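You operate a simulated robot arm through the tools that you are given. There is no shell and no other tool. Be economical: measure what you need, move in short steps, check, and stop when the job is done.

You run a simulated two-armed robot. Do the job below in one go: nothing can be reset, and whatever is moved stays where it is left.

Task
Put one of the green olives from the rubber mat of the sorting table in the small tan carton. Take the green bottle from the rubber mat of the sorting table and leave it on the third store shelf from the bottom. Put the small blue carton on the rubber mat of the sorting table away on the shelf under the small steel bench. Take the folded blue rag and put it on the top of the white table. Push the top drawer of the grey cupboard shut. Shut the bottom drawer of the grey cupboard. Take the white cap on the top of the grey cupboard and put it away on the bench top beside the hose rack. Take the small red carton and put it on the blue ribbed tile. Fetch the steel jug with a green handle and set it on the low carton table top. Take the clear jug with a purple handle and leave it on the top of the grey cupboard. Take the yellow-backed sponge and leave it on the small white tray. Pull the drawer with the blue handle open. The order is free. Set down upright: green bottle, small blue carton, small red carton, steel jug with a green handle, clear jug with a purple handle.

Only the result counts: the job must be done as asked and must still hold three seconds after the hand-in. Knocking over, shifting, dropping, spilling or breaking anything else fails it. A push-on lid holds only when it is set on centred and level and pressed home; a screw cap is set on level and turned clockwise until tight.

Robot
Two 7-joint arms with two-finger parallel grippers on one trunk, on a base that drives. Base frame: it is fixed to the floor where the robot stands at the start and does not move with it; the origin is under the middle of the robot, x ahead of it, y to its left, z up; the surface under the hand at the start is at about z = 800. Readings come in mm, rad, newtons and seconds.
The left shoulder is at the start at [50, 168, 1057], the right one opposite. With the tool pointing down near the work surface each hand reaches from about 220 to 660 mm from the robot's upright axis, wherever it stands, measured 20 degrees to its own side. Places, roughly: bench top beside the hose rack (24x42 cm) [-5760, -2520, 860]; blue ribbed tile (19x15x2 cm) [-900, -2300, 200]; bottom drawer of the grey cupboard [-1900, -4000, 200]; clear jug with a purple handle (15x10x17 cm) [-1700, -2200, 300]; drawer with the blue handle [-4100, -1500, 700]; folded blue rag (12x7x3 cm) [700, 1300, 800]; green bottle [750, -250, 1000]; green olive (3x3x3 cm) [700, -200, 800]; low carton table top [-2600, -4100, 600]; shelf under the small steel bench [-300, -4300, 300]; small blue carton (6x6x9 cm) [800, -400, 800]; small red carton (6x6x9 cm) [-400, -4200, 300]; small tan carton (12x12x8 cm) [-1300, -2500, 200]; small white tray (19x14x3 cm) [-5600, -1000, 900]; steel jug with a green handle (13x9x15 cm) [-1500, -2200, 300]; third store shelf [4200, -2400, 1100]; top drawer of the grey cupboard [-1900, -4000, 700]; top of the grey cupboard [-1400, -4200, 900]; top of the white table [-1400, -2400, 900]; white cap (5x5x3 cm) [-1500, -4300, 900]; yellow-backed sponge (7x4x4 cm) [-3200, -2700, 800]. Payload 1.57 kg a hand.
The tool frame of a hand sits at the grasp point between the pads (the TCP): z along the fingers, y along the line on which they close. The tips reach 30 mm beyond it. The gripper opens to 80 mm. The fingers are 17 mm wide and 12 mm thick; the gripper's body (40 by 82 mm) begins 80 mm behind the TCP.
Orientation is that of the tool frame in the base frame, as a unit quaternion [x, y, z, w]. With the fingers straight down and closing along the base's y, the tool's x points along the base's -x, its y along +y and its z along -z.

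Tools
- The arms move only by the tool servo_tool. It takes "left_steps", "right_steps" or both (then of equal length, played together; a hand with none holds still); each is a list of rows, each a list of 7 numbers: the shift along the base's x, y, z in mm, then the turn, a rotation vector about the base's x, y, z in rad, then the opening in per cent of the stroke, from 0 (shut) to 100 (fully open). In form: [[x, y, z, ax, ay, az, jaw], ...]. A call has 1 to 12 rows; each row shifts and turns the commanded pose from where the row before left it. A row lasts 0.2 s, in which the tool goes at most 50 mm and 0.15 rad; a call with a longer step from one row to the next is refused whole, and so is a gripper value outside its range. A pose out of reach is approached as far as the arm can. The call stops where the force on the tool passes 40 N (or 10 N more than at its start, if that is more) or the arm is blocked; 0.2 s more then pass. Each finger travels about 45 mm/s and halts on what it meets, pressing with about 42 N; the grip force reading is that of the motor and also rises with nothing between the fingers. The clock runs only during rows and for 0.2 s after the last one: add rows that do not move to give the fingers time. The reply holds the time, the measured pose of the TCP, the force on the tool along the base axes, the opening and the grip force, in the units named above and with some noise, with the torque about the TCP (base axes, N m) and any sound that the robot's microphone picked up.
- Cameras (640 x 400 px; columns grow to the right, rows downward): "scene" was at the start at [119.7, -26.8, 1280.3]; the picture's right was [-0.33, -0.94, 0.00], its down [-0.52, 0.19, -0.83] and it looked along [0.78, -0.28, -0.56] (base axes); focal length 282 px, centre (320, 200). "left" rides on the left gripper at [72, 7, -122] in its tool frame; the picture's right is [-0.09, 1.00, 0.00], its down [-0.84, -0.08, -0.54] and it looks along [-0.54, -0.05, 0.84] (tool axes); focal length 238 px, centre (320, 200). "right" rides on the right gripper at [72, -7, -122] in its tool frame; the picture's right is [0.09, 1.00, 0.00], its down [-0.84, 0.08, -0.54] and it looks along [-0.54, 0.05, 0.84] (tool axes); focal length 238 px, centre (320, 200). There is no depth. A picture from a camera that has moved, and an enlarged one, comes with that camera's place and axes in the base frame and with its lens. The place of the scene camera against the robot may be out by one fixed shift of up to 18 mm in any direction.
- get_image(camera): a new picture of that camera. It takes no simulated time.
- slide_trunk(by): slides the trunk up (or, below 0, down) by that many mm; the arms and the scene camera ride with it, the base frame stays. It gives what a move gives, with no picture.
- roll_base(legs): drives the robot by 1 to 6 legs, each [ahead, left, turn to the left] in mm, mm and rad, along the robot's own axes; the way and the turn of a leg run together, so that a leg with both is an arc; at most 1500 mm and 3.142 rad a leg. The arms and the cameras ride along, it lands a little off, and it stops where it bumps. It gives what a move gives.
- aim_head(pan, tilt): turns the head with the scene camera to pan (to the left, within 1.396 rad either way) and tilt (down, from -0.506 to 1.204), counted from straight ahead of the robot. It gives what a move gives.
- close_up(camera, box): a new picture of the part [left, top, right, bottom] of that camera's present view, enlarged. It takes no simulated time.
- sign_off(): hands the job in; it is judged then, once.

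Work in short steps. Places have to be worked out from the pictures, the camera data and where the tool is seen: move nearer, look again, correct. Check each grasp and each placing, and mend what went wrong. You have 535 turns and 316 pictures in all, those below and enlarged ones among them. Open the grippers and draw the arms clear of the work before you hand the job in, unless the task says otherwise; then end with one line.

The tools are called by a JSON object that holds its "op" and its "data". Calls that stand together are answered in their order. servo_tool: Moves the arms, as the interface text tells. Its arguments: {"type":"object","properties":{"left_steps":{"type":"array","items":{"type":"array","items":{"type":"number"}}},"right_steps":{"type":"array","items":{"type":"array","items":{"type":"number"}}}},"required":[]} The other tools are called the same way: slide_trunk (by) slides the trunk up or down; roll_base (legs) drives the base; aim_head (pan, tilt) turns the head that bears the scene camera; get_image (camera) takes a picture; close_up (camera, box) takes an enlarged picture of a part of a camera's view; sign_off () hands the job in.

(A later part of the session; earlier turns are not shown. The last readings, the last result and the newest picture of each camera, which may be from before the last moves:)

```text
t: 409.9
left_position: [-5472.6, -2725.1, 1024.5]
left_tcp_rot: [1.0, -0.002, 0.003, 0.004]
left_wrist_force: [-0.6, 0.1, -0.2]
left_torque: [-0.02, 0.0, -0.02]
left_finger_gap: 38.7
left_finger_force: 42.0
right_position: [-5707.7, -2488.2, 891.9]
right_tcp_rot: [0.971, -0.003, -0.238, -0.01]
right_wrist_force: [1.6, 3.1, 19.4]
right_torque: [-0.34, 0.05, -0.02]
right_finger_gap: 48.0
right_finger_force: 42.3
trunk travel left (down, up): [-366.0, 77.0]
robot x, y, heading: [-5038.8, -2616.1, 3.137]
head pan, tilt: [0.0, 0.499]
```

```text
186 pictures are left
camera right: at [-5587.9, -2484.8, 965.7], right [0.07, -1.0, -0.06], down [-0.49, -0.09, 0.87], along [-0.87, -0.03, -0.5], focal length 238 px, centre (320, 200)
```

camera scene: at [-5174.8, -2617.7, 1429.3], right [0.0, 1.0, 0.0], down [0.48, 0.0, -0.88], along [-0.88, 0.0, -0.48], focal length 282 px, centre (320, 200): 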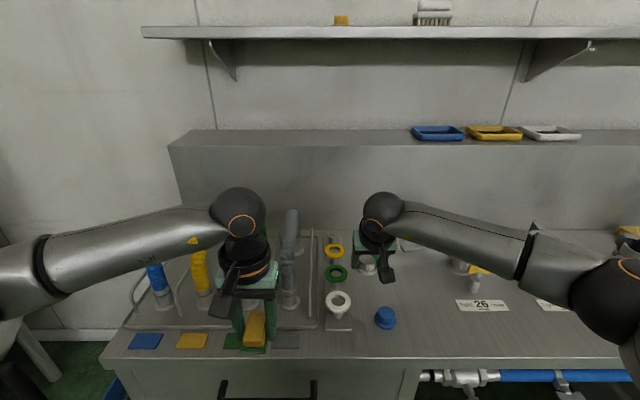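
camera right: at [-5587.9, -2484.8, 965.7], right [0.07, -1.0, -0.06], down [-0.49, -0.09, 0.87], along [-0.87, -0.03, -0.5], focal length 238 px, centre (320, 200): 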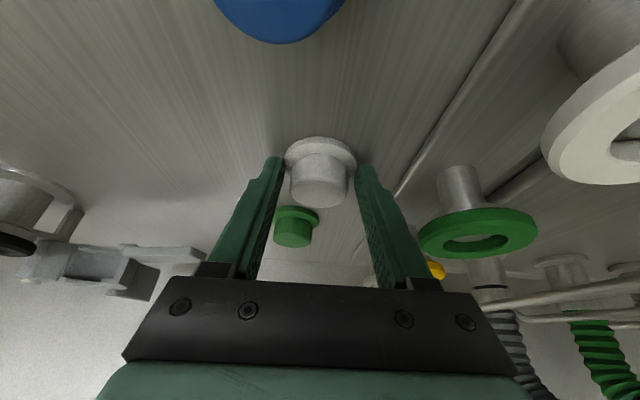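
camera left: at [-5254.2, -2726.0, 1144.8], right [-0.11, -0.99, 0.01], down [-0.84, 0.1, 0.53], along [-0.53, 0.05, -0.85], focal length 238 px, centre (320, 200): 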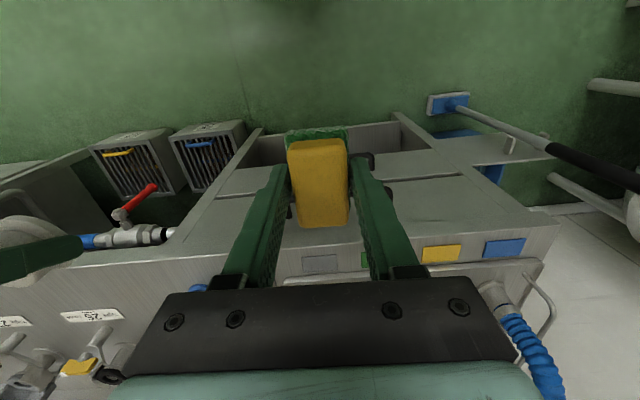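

Contact. Ease off and open to 80%, then withdraw up and back.

{"op": "servo_tool", "data": {"right_steps": [[0, 0, 4, 0, 0, 0, 10], [0, 0, 0, 0, 0, 0, 62], [0, 0, 0, 0, 0, 0, 75], [0, 0, 0, 0, 0, 0, 80], [0, 0, 0, 0, 0, 0, 80], [10, 0, 20, 0, 0, 0, 80], [15, 0, 30, 0, 0, 0, 80], [25, 0, 30, 0, 0, 0, 80], [35, 0, 20, 0, 0, 0, 80], [0, 0, 0, 0, 0, 0, 80]]}}

{"op": "get_image", "data": {"camera": "right"}}

```text
t: 412.1
left_position: [-5473.5, -2724.4, 1022.4]
left_tcp_rot: [1.0, -0.003, 0.005, 0.004]
left_wrist_force: [0.5, -0.2, -1.5]
left_torque: [0.01, 0.01, 0.0]
left_finger_gap: 38.7
left_finger_force: 42.4
right_position: [-5621.6, -2489.3, 990.9]
right_tcp_rot: [0.972, -0.002, -0.233, -0.009]
right_wrist_force: [0.6, 0.3, 0.5]
right_torque: [0.01, -0.01, -0.01]
right_finger_gap: 64.1
right_finger_force: 0.0
trunk travel left (down, up): [-366.0, 77.0]
robot x, y, heading: [-5036.1, -2621.2, 3.134]
head pan, tilt: [0.0, 0.499]
```

```text
185 pictures are left
camera right: at [-5502.1, -2484.2, 1066.4], right [0.07, -1.0, -0.06], down [-0.5, -0.09, 0.86], along [-0.86, -0.03, -0.51], focal length 238 px, centre (320, 200)
```

right: 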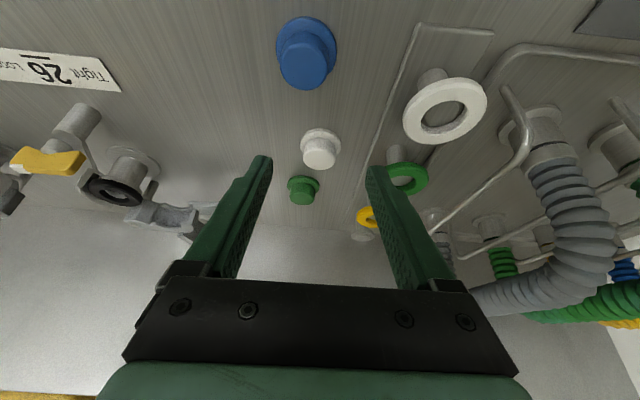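

The white cap stands in the row with the blue and green caps. Now I pull in the right arm and go north along the bench to the tray.

{"op": "servo_tool", "data": {"right_steps": [[35, 0, 20, 0, 0, 0, 80], [40, 0, 20, 0, 0, 0, 80], [40, 0, 20, 0, 0, 0, 80], [40, 0, 10, 0, 0, 0, 80], [20, 0, 0, 0, 0, 0, 80]], "left_steps": [[10, 0, 15, 0, 0, 0, 10], [10, 0, 15, 0, 0, 0, 10], [10, 0, 15, 0, 0, 0, 10], [10, 0, 15, 0, 0, 0, 10], [0, 0, 0, 0, 0, 0, 10]]}}

{"op": "roll_base", "data": {"legs": [[-70, 0, 0], [0, -1500, 0], [0, -200, 0]]}}

{"op": "get_image", "data": {"camera": "scene"}}

{"op": "get_image", "data": {"camera": "left"}}

```text
t: 413.3
left_position: [-5432.4, -2725.0, 1083.0]
left_tcp_rot: [1.0, -0.003, 0.005, 0.004]
left_wrist_force: [0.2, 0.5, -0.9]
left_torque: [-0.02, 0.0, -0.01]
left_finger_gap: 38.8
left_finger_force: 41.7
right_position: [-5446.2, -2489.7, 1060.9]
right_tcp_rot: [0.972, -0.002, -0.233, -0.009]
right_wrist_force: [-0.4, 0.5, 0.7]
right_torque: [-0.03, -0.03, -0.01]
right_finger_gap: 64.1
right_finger_force: 0.1
trunk travel left (down, up): [-366.0, 77.0]
robot x, y, heading: [-5042.9, -2620.0, 3.146]
head pan, tilt: [0.0, 0.499]
```

```text
t: 429.1
left_position: [-5362.6, -1037.0, 1082.2]
left_tcp_rot: [1.0, -0.002, 0.004, 0.004]
left_wrist_force: [-0.1, -0.5, -1.0]
left_torque: [-0.01, 0.0, 0.01]
left_finger_gap: 38.8
left_finger_force: 41.9
right_position: [-5376.6, -800.7, 1060.8]
right_tcp_rot: [0.972, -0.001, -0.233, -0.009]
right_wrist_force: [-0.3, -0.5, 0.8]
right_torque: [-0.02, 0.0, -0.01]
right_finger_gap: 64.1
right_finger_force: 0.1
trunk travel left (down, up): [-366.0, 77.0]
robot x, y, heading: [-4970.0, -934.4, -3.145]
head pan, tilt: [0.0, 0.499]
```

```text
184 pictures are left
camera scene: at [-5104.6, -928.8, 1429.3], right [0.0, 1.0, 0.0], down [0.48, 0.0, -0.88], along [-0.88, 0.0, -0.48], focal length 282 px, centre (320, 200)
```

scene: 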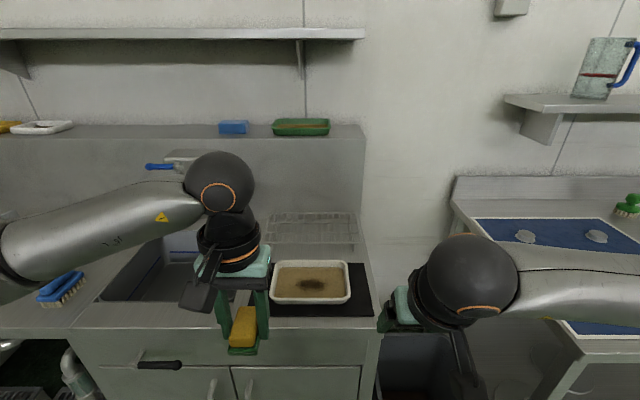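

```text
183 pictures are left
camera left: at [-5291.2, -1041.3, 1204.9], right [-0.1, -1.0, 0.01], down [-0.84, 0.08, 0.53], along [-0.53, 0.05, -0.85], focal length 238 px, centre (320, 200)
```

left: 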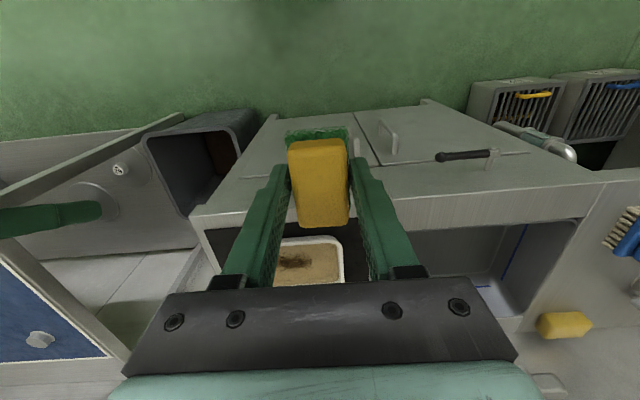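

The white tray with a stained bottom lies on the dark mat, centre about (-5654,-955). I shift north 60, ahead 95, and hover the sponge over it.

{"op": "roll_base", "data": {"legs": [[95, -65, 0]]}}

{"op": "servo_tool", "data": {"left_steps": [[-38, 5, -10, 0, 0, 0, 10], [-38, 5, -10, 0, 0, 0, 10], [-38, 5, -15, 0, 0, 0, 10], [-38, 4, -20, 0, 0, 0, 10], [-25, 0, -30, 0, 0, 0, 10], [0, 0, -25, 0, 0, 0, 10], [0, 0, 0, 0, 0, 0, 10]]}}

{"op": "get_image", "data": {"camera": "left"}}

{"op": "get_image", "data": {"camera": "scene"}}

```text
t: 430.4
left_position: [-5457.1, -970.2, 1083.2]
left_tcp_rot: [1.0, -0.002, 0.004, 0.005]
left_wrist_force: [0.1, 0.1, -0.8]
left_torque: [0.0, 0.0, 0.0]
left_finger_gap: 38.8
left_finger_force: 42.0
right_position: [-5472.7, -735.7, 1060.3]
right_tcp_rot: [0.973, -0.001, -0.232, -0.009]
right_wrist_force: [-0.1, 0.4, 0.1]
right_torque: [0.0, 0.01, 0.0]
right_finger_gap: 64.0
right_finger_force: 0.0
trunk travel left (down, up): [-366.0, 77.0]
robot x, y, heading: [-5060.8, -864.2, 3.146]
head pan, tilt: [0.0, 0.499]
```

```text
t: 432.0
left_position: [-5633.6, -951.5, 972.5]
left_tcp_rot: [1.0, -0.003, 0.004, 0.004]
left_wrist_force: [0.4, 1.3, -0.5]
left_torque: [-0.01, 0.01, 0.01]
left_finger_gap: 38.8
left_finger_force: 42.0
right_position: [-5471.3, -735.5, 1060.0]
right_tcp_rot: [0.972, -0.001, -0.233, -0.009]
right_wrist_force: [-0.3, 0.8, 0.3]
right_torque: [-0.01, -0.04, 0.0]
right_finger_gap: 64.1
right_finger_force: 0.1
trunk travel left (down, up): [-366.0, 77.0]
robot x, y, heading: [-5067.3, -863.8, 3.144]
head pan, tilt: [0.0, 0.499]
```

```text
182 pictures are left
camera left: at [-5562.3, -957.6, 1095.1], right [-0.1, -1.0, 0.01], down [-0.84, 0.09, 0.53], along [-0.53, 0.05, -0.85], focal length 238 px, centre (320, 200)
```

left: 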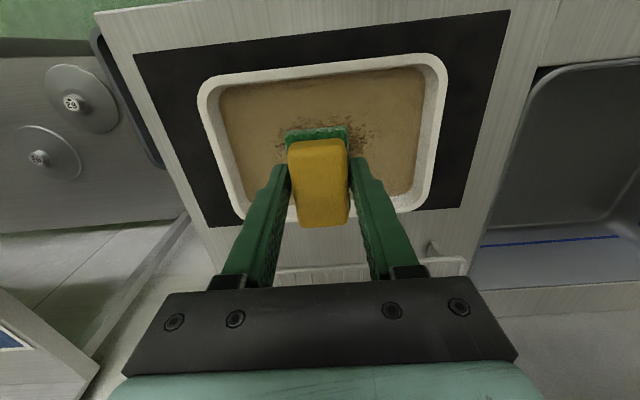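

```text
181 pictures are left
camera scene: at [-5198.9, -863.9, 1429.3], right [0.0, 1.0, 0.0], down [0.48, 0.0, -0.88], along [-0.88, 0.0, -0.48], focal length 282 px, centre (320, 200)
```

scene: 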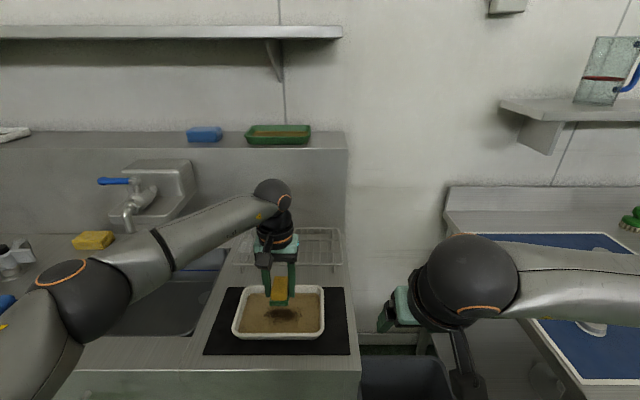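

The sponge is centred over the tray. Lower until contact.

{"op": "servo_tool", "data": {"left_steps": [[-3, 0, -20, 0, 0, 0, 10], [-3, 0, -20, 0, 0, 0, 10], [0, 0, -10, 0, 0, 0, 10], [0, 0, -6, 0, 0, 0, 10], [0, 0, -5, 0, 0, 0, 10], [0, 0, -5, 0, 0, 0, 10], [0, 0, 0, 0, 0, 0, 10]]}}

```text
t: 433.6
left_position: [-5640.8, -952.0, 906.5]
left_tcp_rot: [1.0, -0.001, 0.005, 0.003]
left_wrist_force: [0.2, -0.1, -0.3]
left_torque: [0.03, 0.02, 0.0]
left_finger_gap: 39.1
left_finger_force: 41.8
right_position: [-5470.4, -735.8, 1059.9]
right_tcp_rot: [0.973, -0.001, -0.232, -0.009]
right_wrist_force: [0.8, -0.3, 0.0]
right_torque: [0.02, 0.0, -0.02]
right_finger_gap: 63.9
right_finger_force: 0.2
trunk travel left (down, up): [-366.0, 77.0]
robot x, y, heading: [-5064.9, -869.1, 3.138]
head pan, tilt: [0.0, 0.499]
```

{"op": "servo_tool", "data": {"left_steps": [[0, 0, -4, 0, 0, 0, 10], [0, 0, -3, 0, 0, 0, 10], [0, 0, -3, 0, 0, 0, 10], [0, 0, 0, 0, 0, 0, 10]]}}

{"op": "get_image", "data": {"camera": "left"}}

```text
t: 434.6
left_position: [-5639.4, -950.9, 900.7]
left_tcp_rot: [1.0, -0.001, 0.001, 0.003]
left_wrist_force: [-0.4, -1.6, 20.4]
left_torque: [0.15, -0.35, 0.0]
left_finger_gap: 38.6
left_finger_force: 41.3
right_position: [-5469.9, -736.3, 1061.6]
right_tcp_rot: [0.972, -0.001, -0.233, -0.008]
right_wrist_force: [-0.1, -0.4, -0.2]
right_torque: [-0.03, 0.02, 0.01]
right_finger_gap: 63.9
right_finger_force: 0.1
trunk travel left (down, up): [-366.0, 77.0]
robot x, y, heading: [-5066.2, -865.5, 3.139]
head pan, tilt: [0.0, 0.499]
```

```text
180 pictures are left
camera left: at [-5567.9, -957.1, 1021.7], right [-0.1, -1.0, 0.01], down [-0.84, 0.08, 0.54], along [-0.54, 0.05, -0.84], focal length 238 px, centre (320, 200)
```

left: 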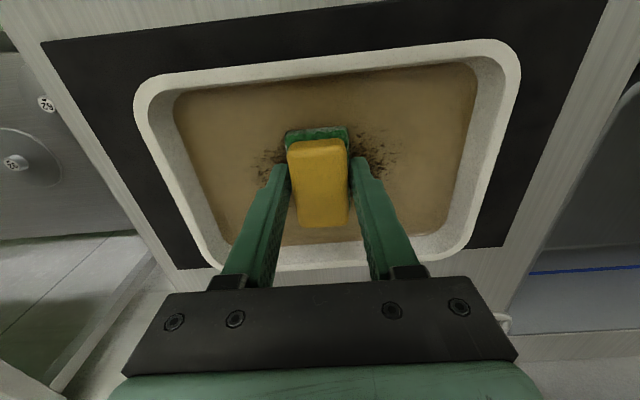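

Contact on the tray bottom, centred. Ease off, open, and rise.

{"op": "servo_tool", "data": {"left_steps": [[0, 0, 3, 0, 0, 0, 10], [0, 0, 0, 0, 0, 0, 52], [0, 0, 0, 0, 0, 0, 65], [0, 0, 0, 0, 0, 0, 75], [0, 0, 20, 0, 0, 0, 75], [0, 0, 40, 0, 0, 0, 75], [0, 0, 45, 0, 0, 0, 75], [20, 0, 40, 0, 0, 0, 75], [40, 0, 20, 0, 0, 0, 75], [45, 0, 0, 0, 0, 0, 75], [45, 0, 0, 0, 0, 0, 75]]}}

{"op": "get_image", "data": {"camera": "left"}}

```text
t: 437.0
left_position: [-5489.7, -952.3, 1065.8]
left_tcp_rot: [1.0, -0.001, 0.005, 0.003]
left_wrist_force: [0.0, -0.7, -0.8]
left_torque: [-0.02, -0.02, 0.01]
left_finger_gap: 59.9
left_finger_force: 0.1
right_position: [-5471.2, -735.2, 1061.2]
right_tcp_rot: [0.972, -0.001, -0.233, -0.009]
right_wrist_force: [0.7, -1.1, 0.2]
right_torque: [-0.03, 0.0, 0.01]
right_finger_gap: 64.1
right_finger_force: 0.0
trunk travel left (down, up): [-366.0, 77.0]
robot x, y, heading: [-5063.5, -864.8, 3.143]
head pan, tilt: [0.0, 0.499]
```

```text
179 pictures are left
camera left: at [-5417.9, -957.1, 1188.0], right [-0.09, -1.0, 0.01], down [-0.84, 0.08, 0.53], along [-0.53, 0.05, -0.84], focal length 238 px, centre (320, 200)
```

left: 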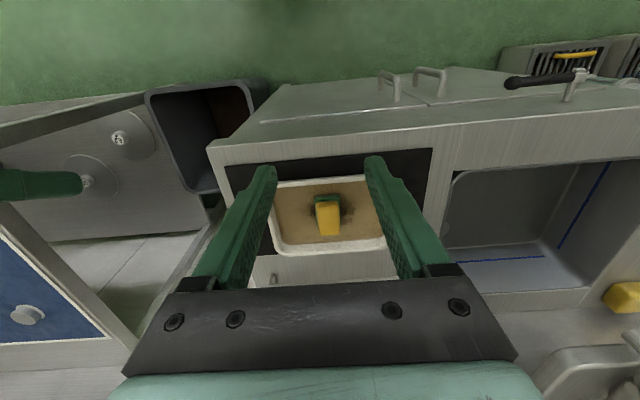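

Sponge lies in the tray. Next the blue-handled drawer at about (-4100,-1500): I back off, turn to face south-east and look.

{"op": "roll_base", "data": {"legs": [[-350, 0, 0], [0, 0, 1.571]]}}

{"op": "aim_head", "data": {"pan": 0.7, "tilt": 0.5}}

{"op": "get_image", "data": {"camera": "scene"}}

```text
t: 443.1
left_position: [-4631.6, -1293.9, 1065.1]
left_tcp_rot: [0.711, 0.703, 0.005, 0.0]
left_wrist_force: [0.8, 1.2, 0.4]
left_torque: [0.0, -0.01, -0.01]
left_finger_gap: 60.0
left_finger_force: 0.2
right_position: [-4848.4, -1272.9, 1059.9]
right_tcp_rot: [0.69, 0.685, -0.171, 0.158]
right_wrist_force: [-0.1, 0.5, 0.4]
right_torque: [-0.02, 0.01, 0.0]
right_finger_gap: 64.1
right_finger_force: 0.1
trunk travel left (down, up): [-366.0, 77.0]
robot x, y, heading: [-4717.5, -868.5, -1.576]
head pan, tilt: [0.0, 0.499]
```

```text
t: 444.1
left_position: [-4630.1, -1294.5, 1065.4]
left_tcp_rot: [0.711, 0.703, 0.005, 0.0]
left_wrist_force: [0.0, -0.1, -0.9]
left_torque: [-0.02, 0.0, 0.01]
left_finger_gap: 60.0
left_finger_force: 0.2
right_position: [-4847.2, -1273.5, 1060.7]
right_tcp_rot: [0.691, 0.685, -0.172, 0.158]
right_wrist_force: [0.1, -0.3, -0.3]
right_torque: [-0.01, -0.03, -0.01]
right_finger_gap: 63.9
right_finger_force: 0.0
trunk travel left (down, up): [-366.0, 77.0]
robot x, y, heading: [-4710.3, -867.0, -1.576]
head pan, tilt: [0.7, 0.499]
```

```text
178 pictures are left
camera scene: at [-4659.9, -973.9, 1429.3], right [-0.77, -0.64, 0.0], down [-0.31, 0.37, -0.88], along [0.56, -0.68, -0.48], focal length 282 px, centre (320, 200)
```

scene: 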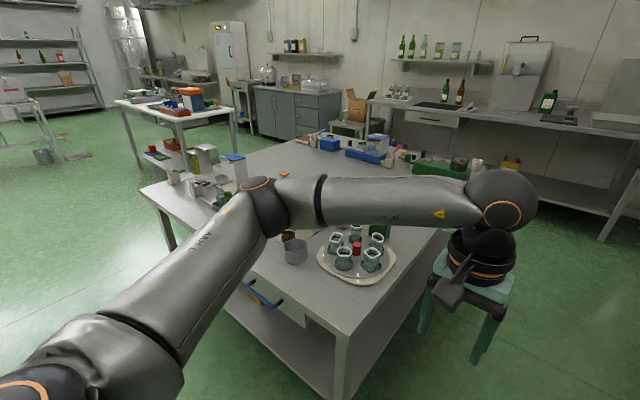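

The drawer's blue handle is on the table's north face near (-4070,-1388,690). I back off a bit, slide east to face it, and lower the trunk.

{"op": "roll_base", "data": {"legs": [[-150, 0, 0.005], [0, 750, 0]]}}

{"op": "slide_trunk", "data": {"by": -250}}

{"op": "aim_head", "data": {"pan": -0.1, "tilt": 0.5}}

{"op": "get_image", "data": {"camera": "scene"}}

{"op": "get_image", "data": {"camera": "right"}}

```text
t: 452.1
left_position: [-3878.6, -1143.5, 1065.8]
left_tcp_rot: [0.708, 0.707, 0.005, -0.001]
left_wrist_force: [-0.7, 0.8, -0.5]
left_torque: [0.0, 0.03, 0.0]
left_finger_gap: 59.9
left_finger_force: 0.0
right_position: [-4095.2, -1126.7, 1059.7]
right_tcp_rot: [0.688, 0.687, -0.171, 0.158]
right_wrist_force: [-0.4, -0.6, 0.1]
right_torque: [0.01, -0.05, -0.01]
right_finger_gap: 64.0
right_finger_force: 0.3
trunk travel left (down, up): [-366.0, 77.0]
robot x, y, heading: [-3965.0, -717.5, -1.568]
head pan, tilt: [0.7, 0.499]
```

```text
t: 454.7
left_position: [-3878.5, -1142.0, 816.6]
left_tcp_rot: [0.708, 0.706, 0.006, -0.001]
left_wrist_force: [0.5, -0.1, -0.5]
left_torque: [-0.01, -0.04, -0.03]
left_finger_gap: 60.0
left_finger_force: 0.1
right_position: [-4094.9, -1123.6, 810.6]
right_tcp_rot: [0.689, 0.686, -0.171, 0.159]
right_wrist_force: [0.3, -1.0, -0.6]
right_torque: [-0.02, -0.01, 0.03]
right_finger_gap: 64.0
right_finger_force: 0.0
trunk travel left (down, up): [-116.0, 327.0]
robot x, y, heading: [-3965.5, -720.7, -1.565]
head pan, tilt: [0.7, 0.499]
```

```text
t: 455.8
left_position: [-3879.5, -1143.3, 816.9]
left_tcp_rot: [0.708, 0.706, 0.006, -0.001]
left_wrist_force: [0.8, -0.2, 0.2]
left_torque: [-0.01, -0.03, 0.05]
left_finger_gap: 60.0
left_finger_force: 0.0
right_position: [-4094.9, -1124.0, 810.3]
right_tcp_rot: [0.688, 0.688, -0.17, 0.158]
right_wrist_force: [0.6, 0.4, -0.1]
right_torque: [0.03, 0.0, 0.01]
right_finger_gap: 63.9
right_finger_force: 0.0
trunk travel left (down, up): [-116.0, 327.0]
robot x, y, heading: [-3963.1, -713.7, -1.567]
head pan, tilt: [-0.099, 0.499]
```

```text
177 pictures are left
camera scene: at [-3977.1, -844.4, 1179.3], right [-1.0, 0.1, 0.0], down [0.05, 0.48, -0.88], along [-0.09, -0.87, -0.48], focal length 282 px, centre (320, 200)
```

scene: 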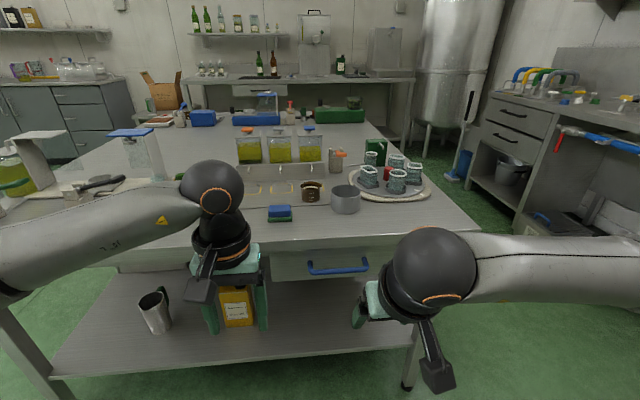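

```text
176 pictures are left
camera right: at [-4100.0, -1005.0, 886.1], right [1.0, 0.08, -0.06], down [0.09, -0.5, 0.86], along [0.04, -0.86, -0.51], focal length 238 px, centre (320, 200)
```

right: 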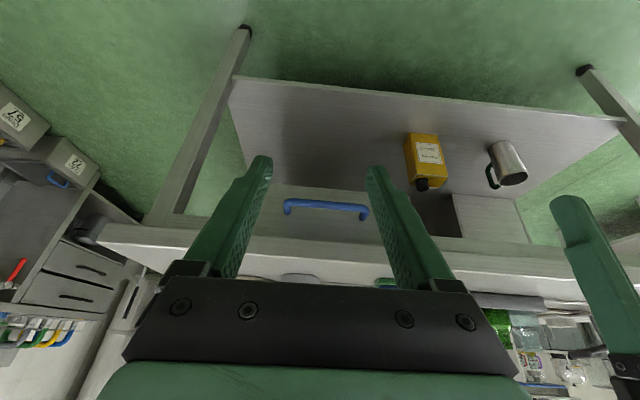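

Handle centre about (-4072,-1410,658), a horizontal bar ~155 mm long. I pitch the right hand level and then roll it 90° so the fingers close above and below the bar.

{"op": "servo_tool", "data": {"right_steps": [[2, 0, -18, -0.131, 0, 0, 64], [2, 0, -18, -0.131, 0, 0, 64], [2, 0, -18, -0.131, 0, 0, 64], [2, 0, -18, -0.131, 0, 0, 64], [2, 0, -18, -0.131, 0, 0, 64], [2, 0, -18, -0.131, 0, 0, 64], [2, 0, -18, -0.131, 0, 0, 64], [2, 0, -18, -0.131, 0, 0, 64], [0, 0, 0, 0, 0, 0, 64]]}}

{"op": "servo_tool", "data": {"right_steps": [[0, 0, 0, 0, 0.131, 0, 64], [0, 0, 0, 0, 0.131, 0, 64], [0, 0, 0, 0, 0.131, 0, 64], [0, 0, 0, 0, 0.131, 0, 64], [0, 0, 0, 0, 0.131, 0, 64], [0, 0, 0, 0, 0.131, 0, 64], [0, 0, 0, 0, 0.131, 0, 64], [0, 0, 0, 0, 0.131, 0, 64], [0, 0, 0, 0, 0.131, 0, 64], [0, 0, 0, 0, 0.131, 0, 64], [0, 0, 0, 0, 0.131, 0, 64], [0, 0, 0, 0, 0.131, 0, 64]]}}

{"op": "get_image", "data": {"camera": "right"}}

{"op": "get_image", "data": {"camera": "scene"}}

```text
t: 457.8
left_position: [-3879.8, -1141.5, 815.3]
left_tcp_rot: [0.708, 0.707, 0.005, 0.0]
left_wrist_force: [0.0, 0.3, -1.0]
left_torque: [0.0, -0.01, 0.03]
left_finger_gap: 60.0
left_finger_force: 0.0
right_position: [-4012.4, -1149.3, 711.0]
right_tcp_rot: [0.519, 0.51, -0.492, 0.478]
right_wrist_force: [-0.4, -0.4, 1.6]
right_torque: [-0.02, 0.02, -0.01]
right_finger_gap: 51.1
right_finger_force: 0.0
right hand out of reach, approached as far as the arm can: row 6, 7, 8
trunk travel left (down, up): [-116.0, 327.0]
robot x, y, heading: [-3964.6, -716.1, -1.573]
head pan, tilt: [-0.099, 0.499]
```

```text
t: 460.4
left_position: [-3879.1, -1143.3, 815.0]
left_tcp_rot: [0.707, 0.707, 0.006, 0.0]
left_wrist_force: [-0.3, 0.9, 0.3]
left_torque: [-0.03, 0.0, -0.03]
left_finger_gap: 60.0
left_finger_force: 0.1
right_position: [-4004.8, -1169.6, 716.1]
right_tcp_rot: [-0.016, -0.703, 0.711, 0.022]
right_wrist_force: [-0.2, -0.1, -0.7]
right_torque: [0.03, -0.03, -0.02]
right_finger_gap: 51.6
right_finger_force: 0.0
right hand out of reach, approached as far as the arm can: row 2, 4, 6, 8, 10, 12
trunk travel left (down, up): [-116.0, 327.0]
robot x, y, heading: [-3967.9, -715.3, -1.568]
head pan, tilt: [-0.099, 0.499]
```

```text
175 pictures are left
camera right: at [-4069.5, -1043.1, 722.0], right [-0.1, -0.01, -0.99], down [0.86, 0.49, -0.09], along [0.49, -0.87, -0.04], focal length 238 px, centre (320, 200)
```

right: 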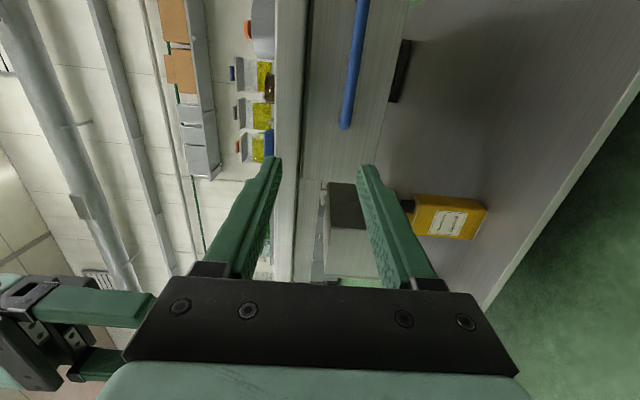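

```text
174 pictures are left
camera scene: at [-3977.2, -844.4, 1179.3], right [-1.0, 0.1, 0.0], down [0.05, 0.48, -0.88], along [-0.09, -0.87, -0.48], focal length 282 px, centre (320, 200)
```

scene: 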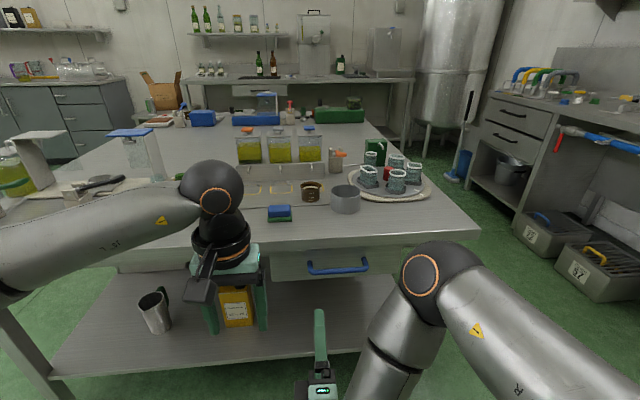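

The roll worked. I now extend toward a point in front of the handle and look.

{"op": "servo_tool", "data": {"right_steps": [[-14, -26, -12, 0, 0, 0, 64], [-14, -26, -12, 0, 0, 0, 64], [-14, -26, -12, 0, 0, 0, 64], [-13, -26, -12, 0, 0, 0, 64], [-12, -26, -10, 0, 0, 0, 64], [0, 0, 0, 0, 0, 0, 64]]}}

{"op": "get_image", "data": {"camera": "right"}}

```text
t: 461.8
left_position: [-3880.7, -1144.4, 815.8]
left_tcp_rot: [0.707, 0.707, 0.005, -0.001]
left_wrist_force: [0.5, -0.8, -0.9]
left_torque: [0.02, 0.01, 0.01]
left_finger_gap: 60.3
left_finger_force: 0.1
right_position: [-3987.2, -1272.8, 733.7]
right_tcp_rot: [-0.019, -0.703, 0.711, 0.023]
right_wrist_force: [-0.3, 0.3, 1.2]
right_torque: [0.01, -0.01, -0.02]
right_finger_gap: 51.5
right_finger_force: 0.0
right hand out of reach, approached as far as the arm can: row 1, 2, 3, 4, 5
trunk travel left (down, up): [-116.0, 327.0]
robot x, y, heading: [-3963.7, -717.2, -1.568]
head pan, tilt: [-0.099, 0.499]
```

```text
173 pictures are left
camera right: at [-4052.2, -1146.6, 739.9], right [-0.1, -0.01, -1.0], down [0.87, 0.49, -0.09], along [0.49, -0.87, -0.04], focal length 238 px, centre (320, 200)
```

right: 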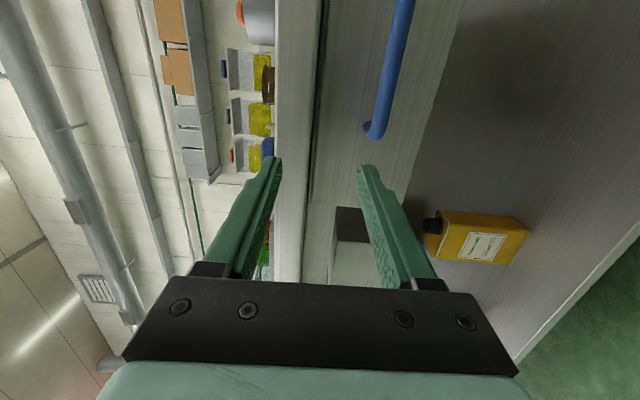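

The arm is limited in this pose, so I use the trunk (−66) and base (right 85) to line up instead.

{"op": "slide_trunk", "data": {"by": -66}}

{"op": "roll_base", "data": {"legs": [[0, -85, 0], [50, 0, 0]]}}

{"op": "get_image", "data": {"camera": "right"}}

{"op": "get_image", "data": {"camera": "scene"}}

```text
t: 462.9
left_position: [-3879.7, -1143.1, 749.3]
left_tcp_rot: [0.708, 0.706, 0.005, -0.001]
left_wrist_force: [0.6, -0.1, -0.3]
left_torque: [-0.01, 0.0, 0.0]
left_finger_gap: 60.1
left_finger_force: 0.1
right_position: [-3988.1, -1272.7, 669.4]
right_tcp_rot: [-0.02, -0.703, 0.711, 0.023]
right_wrist_force: [-0.5, 1.1, 1.1]
right_torque: [0.02, 0.01, -0.02]
right_finger_gap: 50.9
right_finger_force: 0.1
trunk travel left (down, up): [-50.0, 393.0]
robot x, y, heading: [-3964.3, -719.0, -1.572]
head pan, tilt: [-0.099, 0.499]
```

```text
t: 464.8
left_position: [-3964.3, -1191.7, 748.9]
left_tcp_rot: [0.707, 0.707, 0.006, -0.001]
left_wrist_force: [1.0, -0.5, 0.5]
left_torque: [0.02, 0.0, 0.04]
left_finger_gap: 59.8
left_finger_force: 0.1
right_position: [-4073.1, -1321.4, 668.8]
right_tcp_rot: [-0.019, -0.703, 0.711, 0.023]
right_wrist_force: [0.0, -0.2, 0.4]
right_torque: [0.02, -0.01, 0.0]
right_finger_gap: 50.8
right_finger_force: 0.0
trunk travel left (down, up): [-50.0, 393.0]
robot x, y, heading: [-4050.1, -764.9, -1.568]
head pan, tilt: [-0.099, 0.499]
```

```text
172 pictures are left
camera right: at [-4137.1, -1195.2, 673.8], right [-0.1, -0.01, -1.0], down [0.87, 0.49, -0.09], along [0.49, -0.87, -0.04], focal length 238 px, centre (320, 200)
```

right: 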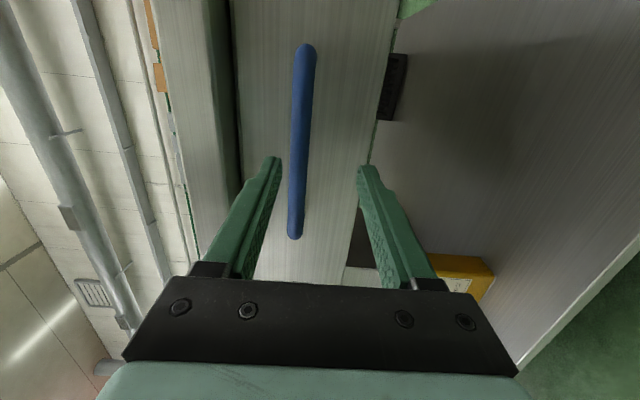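

```text
171 pictures are left
camera scene: at [-4062.3, -893.2, 1113.3], right [-1.0, 0.1, 0.0], down [0.05, 0.48, -0.88], along [-0.09, -0.87, -0.48], focal length 282 px, centre (320, 200)
```

scene: 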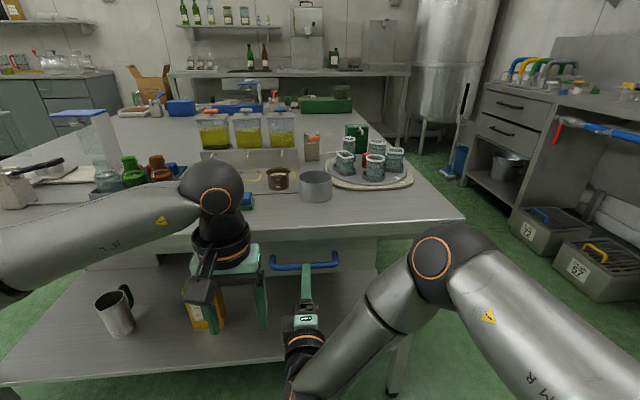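

Two-view check puts the bar at (-4076,-1355,688), higher and nearer than thought. I back 15 mm, raise 19 mm, then go forward so the fingers straddle it.

{"op": "roll_base", "data": {"legs": [[-18, 0, 0]]}}

{"op": "slide_trunk", "data": {"by": 19}}

{"op": "get_image", "data": {"camera": "right"}}

```text
t: 465.6
left_position: [-3963.8, -1173.6, 749.7]
left_tcp_rot: [0.708, 0.706, 0.005, 0.0]
left_wrist_force: [0.9, 0.6, 0.3]
left_torque: [0.03, -0.02, 0.01]
left_finger_gap: 60.2
left_finger_force: 0.1
right_position: [-4072.8, -1303.1, 670.1]
right_tcp_rot: [-0.018, -0.702, 0.711, 0.022]
right_wrist_force: [-0.3, -0.1, 0.3]
right_torque: [-0.02, -0.01, 0.02]
right_finger_gap: 51.0
right_finger_force: 0.0
trunk travel left (down, up): [-50.0, 393.0]
robot x, y, heading: [-4051.4, -745.0, -1.573]
head pan, tilt: [-0.099, 0.499]
```

```text
t: 466.2
left_position: [-3964.0, -1173.9, 768.6]
left_tcp_rot: [0.708, 0.706, 0.005, 0.0]
left_wrist_force: [0.5, -0.3, 0.2]
left_torque: [0.05, 0.01, -0.02]
left_finger_gap: 60.0
left_finger_force: 0.1
right_position: [-4071.1, -1304.2, 687.9]
right_tcp_rot: [-0.019, -0.703, 0.711, 0.023]
right_wrist_force: [-0.1, 0.0, -0.5]
right_torque: [0.0, -0.01, -0.01]
right_finger_gap: 50.9
right_finger_force: 0.0
trunk travel left (down, up): [-69.0, 374.0]
robot x, y, heading: [-4049.7, -747.9, -1.566]
head pan, tilt: [-0.099, 0.499]
```

```text
170 pictures are left
camera right: at [-4137.3, -1177.3, 692.7], right [-0.1, -0.01, -1.0], down [0.87, 0.49, -0.09], along [0.49, -0.87, -0.04], focal length 238 px, centre (320, 200)
```

right: 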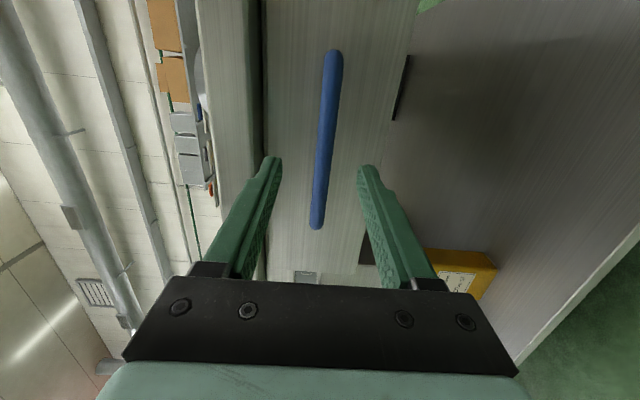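

Bar now centred between the fingers. Drive 50 mm ahead and close.

{"op": "roll_base", "data": {"legs": [[48, 0, 0]]}}

{"op": "get_image", "data": {"camera": "right"}}

```text
t: 467.1
left_position: [-3963.6, -1221.1, 767.5]
left_tcp_rot: [0.708, 0.707, 0.005, 0.0]
left_wrist_force: [0.3, 0.3, -0.6]
left_torque: [0.0, 0.0, 0.01]
left_finger_gap: 60.1
left_finger_force: 0.1
right_position: [-4072.9, -1350.6, 687.8]
right_tcp_rot: [-0.019, -0.703, 0.711, 0.023]
right_wrist_force: [-0.1, 0.2, -0.1]
right_torque: [0.03, 0.0, 0.0]
right_finger_gap: 51.1
right_finger_force: 0.1
trunk travel left (down, up): [-69.0, 374.0]
robot x, y, heading: [-4049.0, -790.2, -1.574]
head pan, tilt: [-0.099, 0.499]
```

```text
169 pictures are left
camera right: at [-4137.1, -1224.8, 692.8], right [-0.1, -0.01, -1.0], down [0.87, 0.49, -0.09], along [0.49, -0.87, -0.04], focal length 238 px, centre (320, 200)
```

right: 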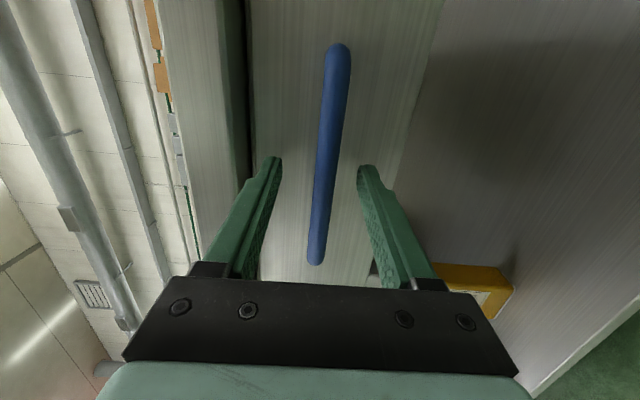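

Bar is at y≈-1373, so I go 16 mm further, then close.

{"op": "roll_base", "data": {"legs": [[16, 0, 0]]}}

{"op": "servo_tool", "data": {"right_steps": [[0, 0, 0, 0, 0, 0, 45], [0, 0, 0, 0, 0, 0, 25], [0, 0, 0, 0, 0, 0, 10], [0, 0, 0, 0, 0, 0, 0], [0, 0, 0, 0, 0, 0, 0], [0, 0, 0, 0, 0, 0, 0]]}}

{"op": "get_image", "data": {"camera": "right"}}

```text
t: 467.9
left_position: [-3963.2, -1237.2, 768.9]
left_tcp_rot: [0.707, 0.707, 0.005, -0.001]
left_wrist_force: [-0.1, 0.1, -0.7]
left_torque: [-0.01, 0.01, -0.01]
left_finger_gap: 59.8
left_finger_force: 0.1
right_position: [-4072.6, -1366.8, 687.6]
right_tcp_rot: [-0.019, -0.702, 0.711, 0.022]
right_wrist_force: [0.4, 0.1, -0.5]
right_torque: [0.04, -0.04, -0.01]
right_finger_gap: 51.0
right_finger_force: 0.1
trunk travel left (down, up): [-69.0, 374.0]
robot x, y, heading: [-4049.4, -814.9, -1.57]
head pan, tilt: [-0.099, 0.499]
```

```text
t: 469.3
left_position: [-3964.1, -1238.6, 768.7]
left_tcp_rot: [0.708, 0.706, 0.006, -0.001]
left_wrist_force: [0.0, 0.1, -0.7]
left_torque: [-0.02, 0.02, 0.01]
left_finger_gap: 60.1
left_finger_force: 0.1
right_position: [-4071.7, -1366.9, 684.8]
right_tcp_rot: [-0.019, -0.704, 0.709, 0.023]
right_wrist_force: [0.0, 0.5, -16.5]
right_torque: [-0.03, -0.21, 0.06]
right_finger_gap: 14.1
right_finger_force: 30.7
trunk travel left (down, up): [-69.0, 374.0]
robot x, y, heading: [-4046.6, -811.7, -1.57]
head pan, tilt: [-0.099, 0.499]
```

```text
168 pictures are left
camera right: at [-4137.1, -1240.9, 690.9], right [-0.1, 0.0, -1.0], down [0.87, 0.49, -0.09], along [0.49, -0.87, -0.05], focal length 238 px, centre (320, 200)
```

right: 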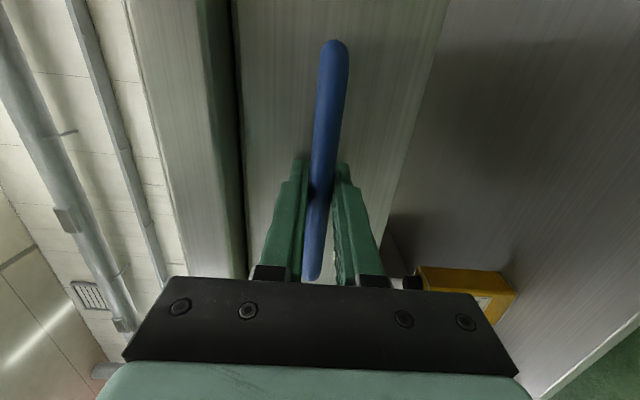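

Gripped the bar (14 mm). I pull by driving back 150 mm and check.

{"op": "roll_base", "data": {"legs": [[-150, 0, 0]]}}

{"op": "get_image", "data": {"camera": "scene"}}

```text
t: 470.7
left_position: [-3963.3, -1087.6, 767.8]
left_tcp_rot: [0.708, 0.707, 0.007, -0.001]
left_wrist_force: [-0.5, 0.0, 0.4]
left_torque: [-0.01, -0.02, -0.01]
left_finger_gap: 59.9
left_finger_force: 0.0
right_position: [-4072.2, -1216.9, 685.0]
right_tcp_rot: [-0.018, -0.705, 0.709, 0.022]
right_wrist_force: [-0.1, 0.2, -20.2]
right_torque: [-0.03, -0.13, -0.3]
right_finger_gap: 14.2
right_finger_force: 30.3
trunk travel left (down, up): [-69.0, 374.0]
robot x, y, heading: [-4049.8, -661.5, -1.571]
head pan, tilt: [-0.099, 0.499]
```

```text
167 pictures are left
camera scene: at [-4062.6, -789.8, 1132.0], right [-1.0, 0.1, 0.0], down [0.05, 0.48, -0.88], along [-0.08, -0.87, -0.48], focal length 282 px, centre (320, 200)
```

scene: 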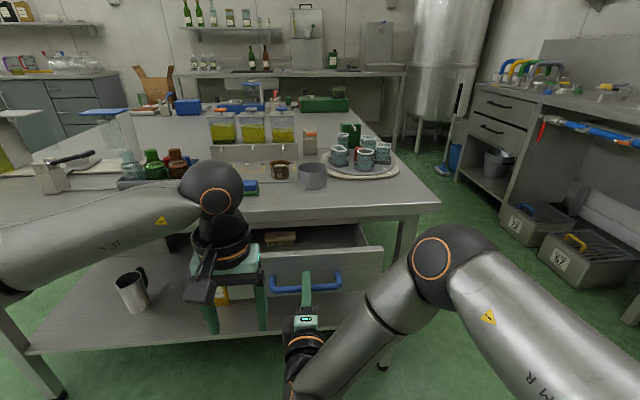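

The drawer follows and is open 150 mm. I pull 80 mm more.

{"op": "roll_base", "data": {"legs": [[-80, 0, 0]]}}

{"op": "get_image", "data": {"camera": "scene"}}

```text
t: 471.9
left_position: [-3964.8, -1016.6, 769.3]
left_tcp_rot: [0.708, 0.706, 0.005, 0.001]
left_wrist_force: [-0.3, -0.3, -0.2]
left_torque: [-0.01, 0.0, 0.02]
left_finger_gap: 60.0
left_finger_force: 0.0
right_position: [-4072.1, -1145.6, 684.7]
right_tcp_rot: [-0.018, -0.706, 0.708, 0.021]
right_wrist_force: [-0.6, -0.4, 3.2]
right_torque: [-0.05, -0.17, 0.17]
right_finger_gap: 13.7
right_finger_force: 30.1
trunk travel left (down, up): [-69.0, 374.0]
robot x, y, heading: [-4050.3, -589.6, -1.567]
head pan, tilt: [-0.099, 0.499]
stopped in leg 1: the robot was blocked; the commanded pose is now the measured one
```

```text
166 pictures are left
camera scene: at [-4062.8, -718.6, 1132.2], right [-1.0, 0.1, 0.0], down [0.05, 0.48, -0.88], along [-0.08, -0.87, -0.48], focal length 282 px, centre (320, 200)
```

scene: 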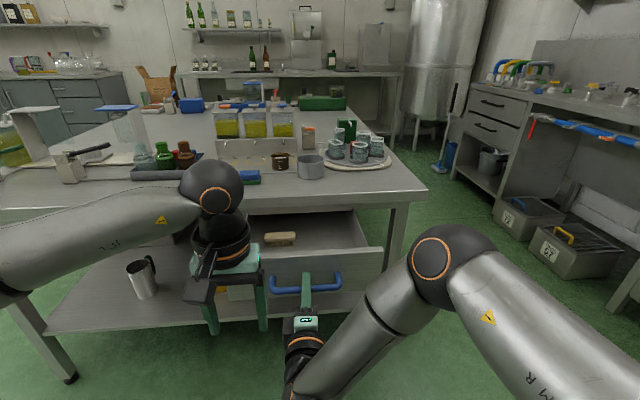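

The drawer hit its end stop at ~220 mm: fully open. I release and back away.

{"op": "servo_tool", "data": {"right_steps": [[0, 0, 0, 0, 0, 0, 30], [0, 0, 0, 0, 0, 0, 60], [0, 0, 0, 0, 0, 0, 64], [0, 0, 0, 0, 0, 0, 64]]}}

{"op": "roll_base", "data": {"legs": [[-200, 0, 0]]}}

{"op": "get_image", "data": {"camera": "scene"}}

```text
t: 472.9
left_position: [-3965.3, -1017.6, 769.0]
left_tcp_rot: [0.709, 0.706, 0.004, 0.001]
left_wrist_force: [0.6, 0.7, 0.3]
left_torque: [-0.02, 0.02, -0.01]
left_finger_gap: 60.1
left_finger_force: 0.0
right_position: [-4073.1, -1144.4, 684.7]
right_tcp_rot: [0.018, 0.707, -0.706, -0.022]
right_wrist_force: [1.0, -0.4, -0.6]
right_torque: [0.02, -0.02, -0.01]
right_finger_gap: 51.1
right_finger_force: 0.0
trunk travel left (down, up): [-69.0, 374.0]
robot x, y, heading: [-4048.3, -594.9, -1.565]
head pan, tilt: [-0.099, 0.499]
```

```text
t: 473.6
left_position: [-3965.3, -1016.5, 769.3]
left_tcp_rot: [0.709, 0.706, 0.004, 0.001]
left_wrist_force: [0.3, 0.4, 0.1]
left_torque: [0.02, 0.0, -0.02]
left_finger_gap: 59.9
left_finger_force: 0.0
right_position: [-4072.9, -1144.9, 684.7]
right_tcp_rot: [-0.017, -0.707, 0.707, 0.022]
right_wrist_force: [0.6, 0.6, -0.1]
right_torque: [-0.02, 0.0, 0.03]
right_finger_gap: 51.4
right_finger_force: 0.0
trunk travel left (down, up): [-69.0, 374.0]
robot x, y, heading: [-4051.5, -592.9, -1.567]
head pan, tilt: [-0.099, 0.499]
stopped in leg 1: the robot was blocked; the commanded pose is now the measured one
```

```text
165 pictures are left
camera scene: at [-4062.8, -718.8, 1132.3], right [-1.0, 0.1, 0.0], down [0.05, 0.48, -0.88], along [-0.08, -0.87, -0.48], focal length 282 px, centre (320, 200)
```

scene: 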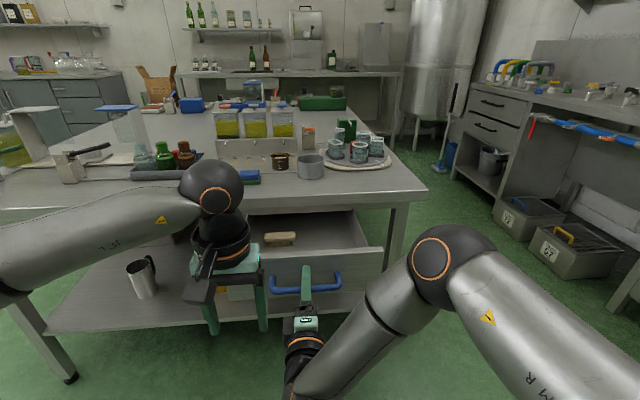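

Something behind blocks the base, so I free the hand from the handle with the arm, and look around.

{"op": "servo_tool", "data": {"right_steps": [[0, 20, 0, 0, 0, 0, 64], [0, 20, 0, 0, 0, 0, 64], [0, 20, 0, 0, 0, 0, 64], [0, 0, 0, 0, 0, 0, 64]]}}

{"op": "aim_head", "data": {"pan": 1.39, "tilt": 0.5}}

{"op": "get_image", "data": {"camera": "scene"}}

{"op": "aim_head", "data": {"pan": -1.39, "tilt": 0.5}}

{"op": "get_image", "data": {"camera": "scene"}}

```text
t: 474.6
left_position: [-3964.4, -1017.0, 768.6]
left_tcp_rot: [0.708, 0.706, 0.004, 0.0]
left_wrist_force: [0.5, 0.2, -0.1]
left_torque: [-0.02, 0.0, -0.02]
left_finger_gap: 59.8
left_finger_force: 0.1
right_position: [-4071.3, -1083.7, 685.0]
right_tcp_rot: [-0.017, -0.706, 0.707, 0.023]
right_wrist_force: [-0.3, 0.3, -0.5]
right_torque: [-0.02, -0.02, 0.01]
right_finger_gap: 51.2
right_finger_force: 0.1
trunk travel left (down, up): [-69.0, 374.0]
robot x, y, heading: [-4051.5, -587.9, -1.564]
head pan, tilt: [-0.099, 0.499]
```

```text
t: 476.1
left_position: [-3965.1, -1016.9, 770.1]
left_tcp_rot: [0.709, 0.706, 0.005, 0.0]
left_wrist_force: [0.5, -0.4, -0.7]
left_torque: [-0.01, 0.0, -0.02]
left_finger_gap: 59.8
left_finger_force: 0.0
right_position: [-4071.8, -1085.5, 685.0]
right_tcp_rot: [-0.018, -0.706, 0.707, 0.022]
right_wrist_force: [-0.2, -1.0, 0.7]
right_torque: [-0.03, 0.0, 0.03]
right_finger_gap: 50.9
right_finger_force: 0.1
trunk travel left (down, up): [-69.0, 374.0]
robot x, y, heading: [-4051.5, -591.5, -1.568]
head pan, tilt: [1.389, 0.499]
```

```text
164 pictures are left
camera scene: at [-3964.4, -644.5, 1132.3], right [-0.18, -0.98, 0.0], down [-0.47, 0.09, -0.88], along [0.86, -0.16, -0.48], focal length 282 px, centre (320, 200)
```

scene: 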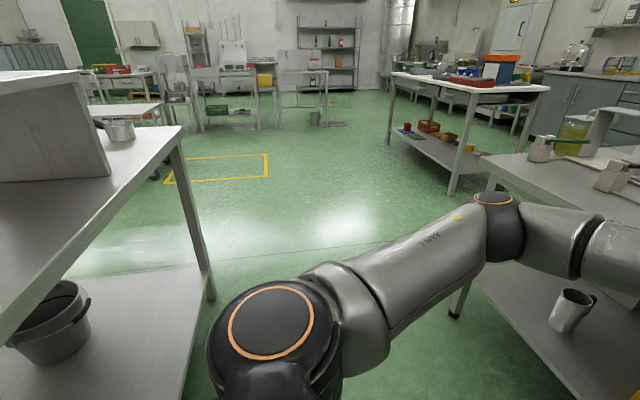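

```text
t: 478.6
left_position: [-3965.0, -1016.4, 769.6]
left_tcp_rot: [0.708, 0.706, 0.005, 0.0]
left_wrist_force: [-0.1, -0.4, -0.6]
left_torque: [-0.01, -0.02, 0.01]
left_finger_gap: 59.9
left_finger_force: 0.1
right_position: [-4071.9, -1084.9, 685.4]
right_tcp_rot: [-0.018, -0.706, 0.707, 0.022]
right_wrist_force: [-0.2, 0.0, 1.4]
right_torque: [0.04, 0.0, -0.03]
right_finger_gap: 50.9
right_finger_force: 0.1
trunk travel left (down, up): [-69.0, 374.0]
robot x, y, heading: [-4050.3, -592.3, -1.568]
head pan, tilt: [-1.389, 0.499]
```

```text
163 pictures are left
camera scene: at [-4143.4, -644.9, 1132.3], right [-0.18, 0.98, 0.0], down [0.47, 0.09, -0.88], along [-0.86, -0.16, -0.48], focal length 282 px, centre (320, 200)
```

scene: 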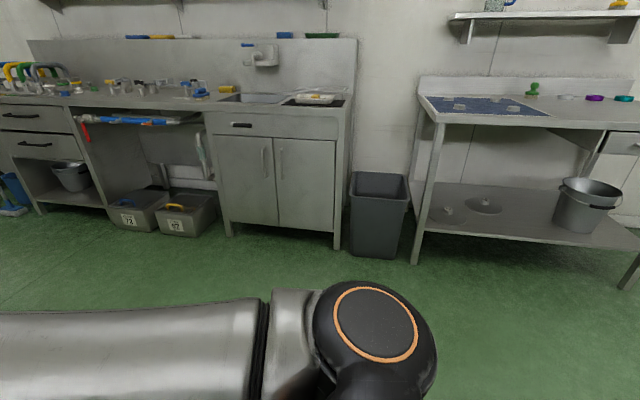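

The blocker is just the fixed table behind me, so the drawer may not be at its stop. I re-grip and pull another 60 mm with the arm to be sure.

{"op": "servo_tool", "data": {"right_steps": [[0, -20, 0, 0, 0, 0, 64], [0, -20, 0, 0, 0, 0, 64], [0, -20, 0, 0, 0, 0, 64], [0, 0, 0, 0, 0, 0, 20], [0, 0, 0, 0, 0, 0, 0], [0, 0, 0, 0, 0, 0, 0], [0, 0, 0, 0, 0, 0, 0], [0, 0, 0, 0, 0, 0, 0], [0, 15, 0, 0, 0, 0, 0], [0, 15, 0, 0, 0, 0, 0], [0, 15, 0, 0, 0, 0, 0], [0, 15, 0, 0, 0, 0, 0]]}}

{"op": "get_image", "data": {"camera": "right"}}

```text
t: 481.2
left_position: [-3964.6, -1017.1, 770.0]
left_tcp_rot: [0.708, 0.706, 0.006, 0.0]
left_wrist_force: [0.5, -0.5, -0.3]
left_torque: [0.03, 0.0, -0.04]
left_finger_gap: 60.0
left_finger_force: 0.1
right_position: [-4074.1, -1086.9, 684.6]
right_tcp_rot: [-0.02, -0.705, 0.708, 0.024]
right_wrist_force: [-2.3, -27.1, 1.1]
right_torque: [-0.03, -0.18, 0.01]
right_finger_gap: 13.7
right_finger_force: 30.1
trunk travel left (down, up): [-69.0, 374.0]
robot x, y, heading: [-4052.1, -589.7, -1.57]
head pan, tilt: [-1.389, 0.499]
```

```text
162 pictures are left
camera right: at [-4138.2, -960.6, 690.7], right [-0.1, 0.0, -1.0], down [0.87, 0.49, -0.08], along [0.49, -0.87, -0.05], focal length 238 px, centre (320, 200)
```

right: 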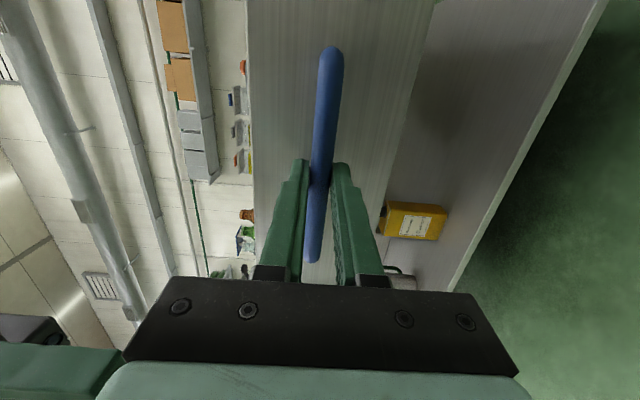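

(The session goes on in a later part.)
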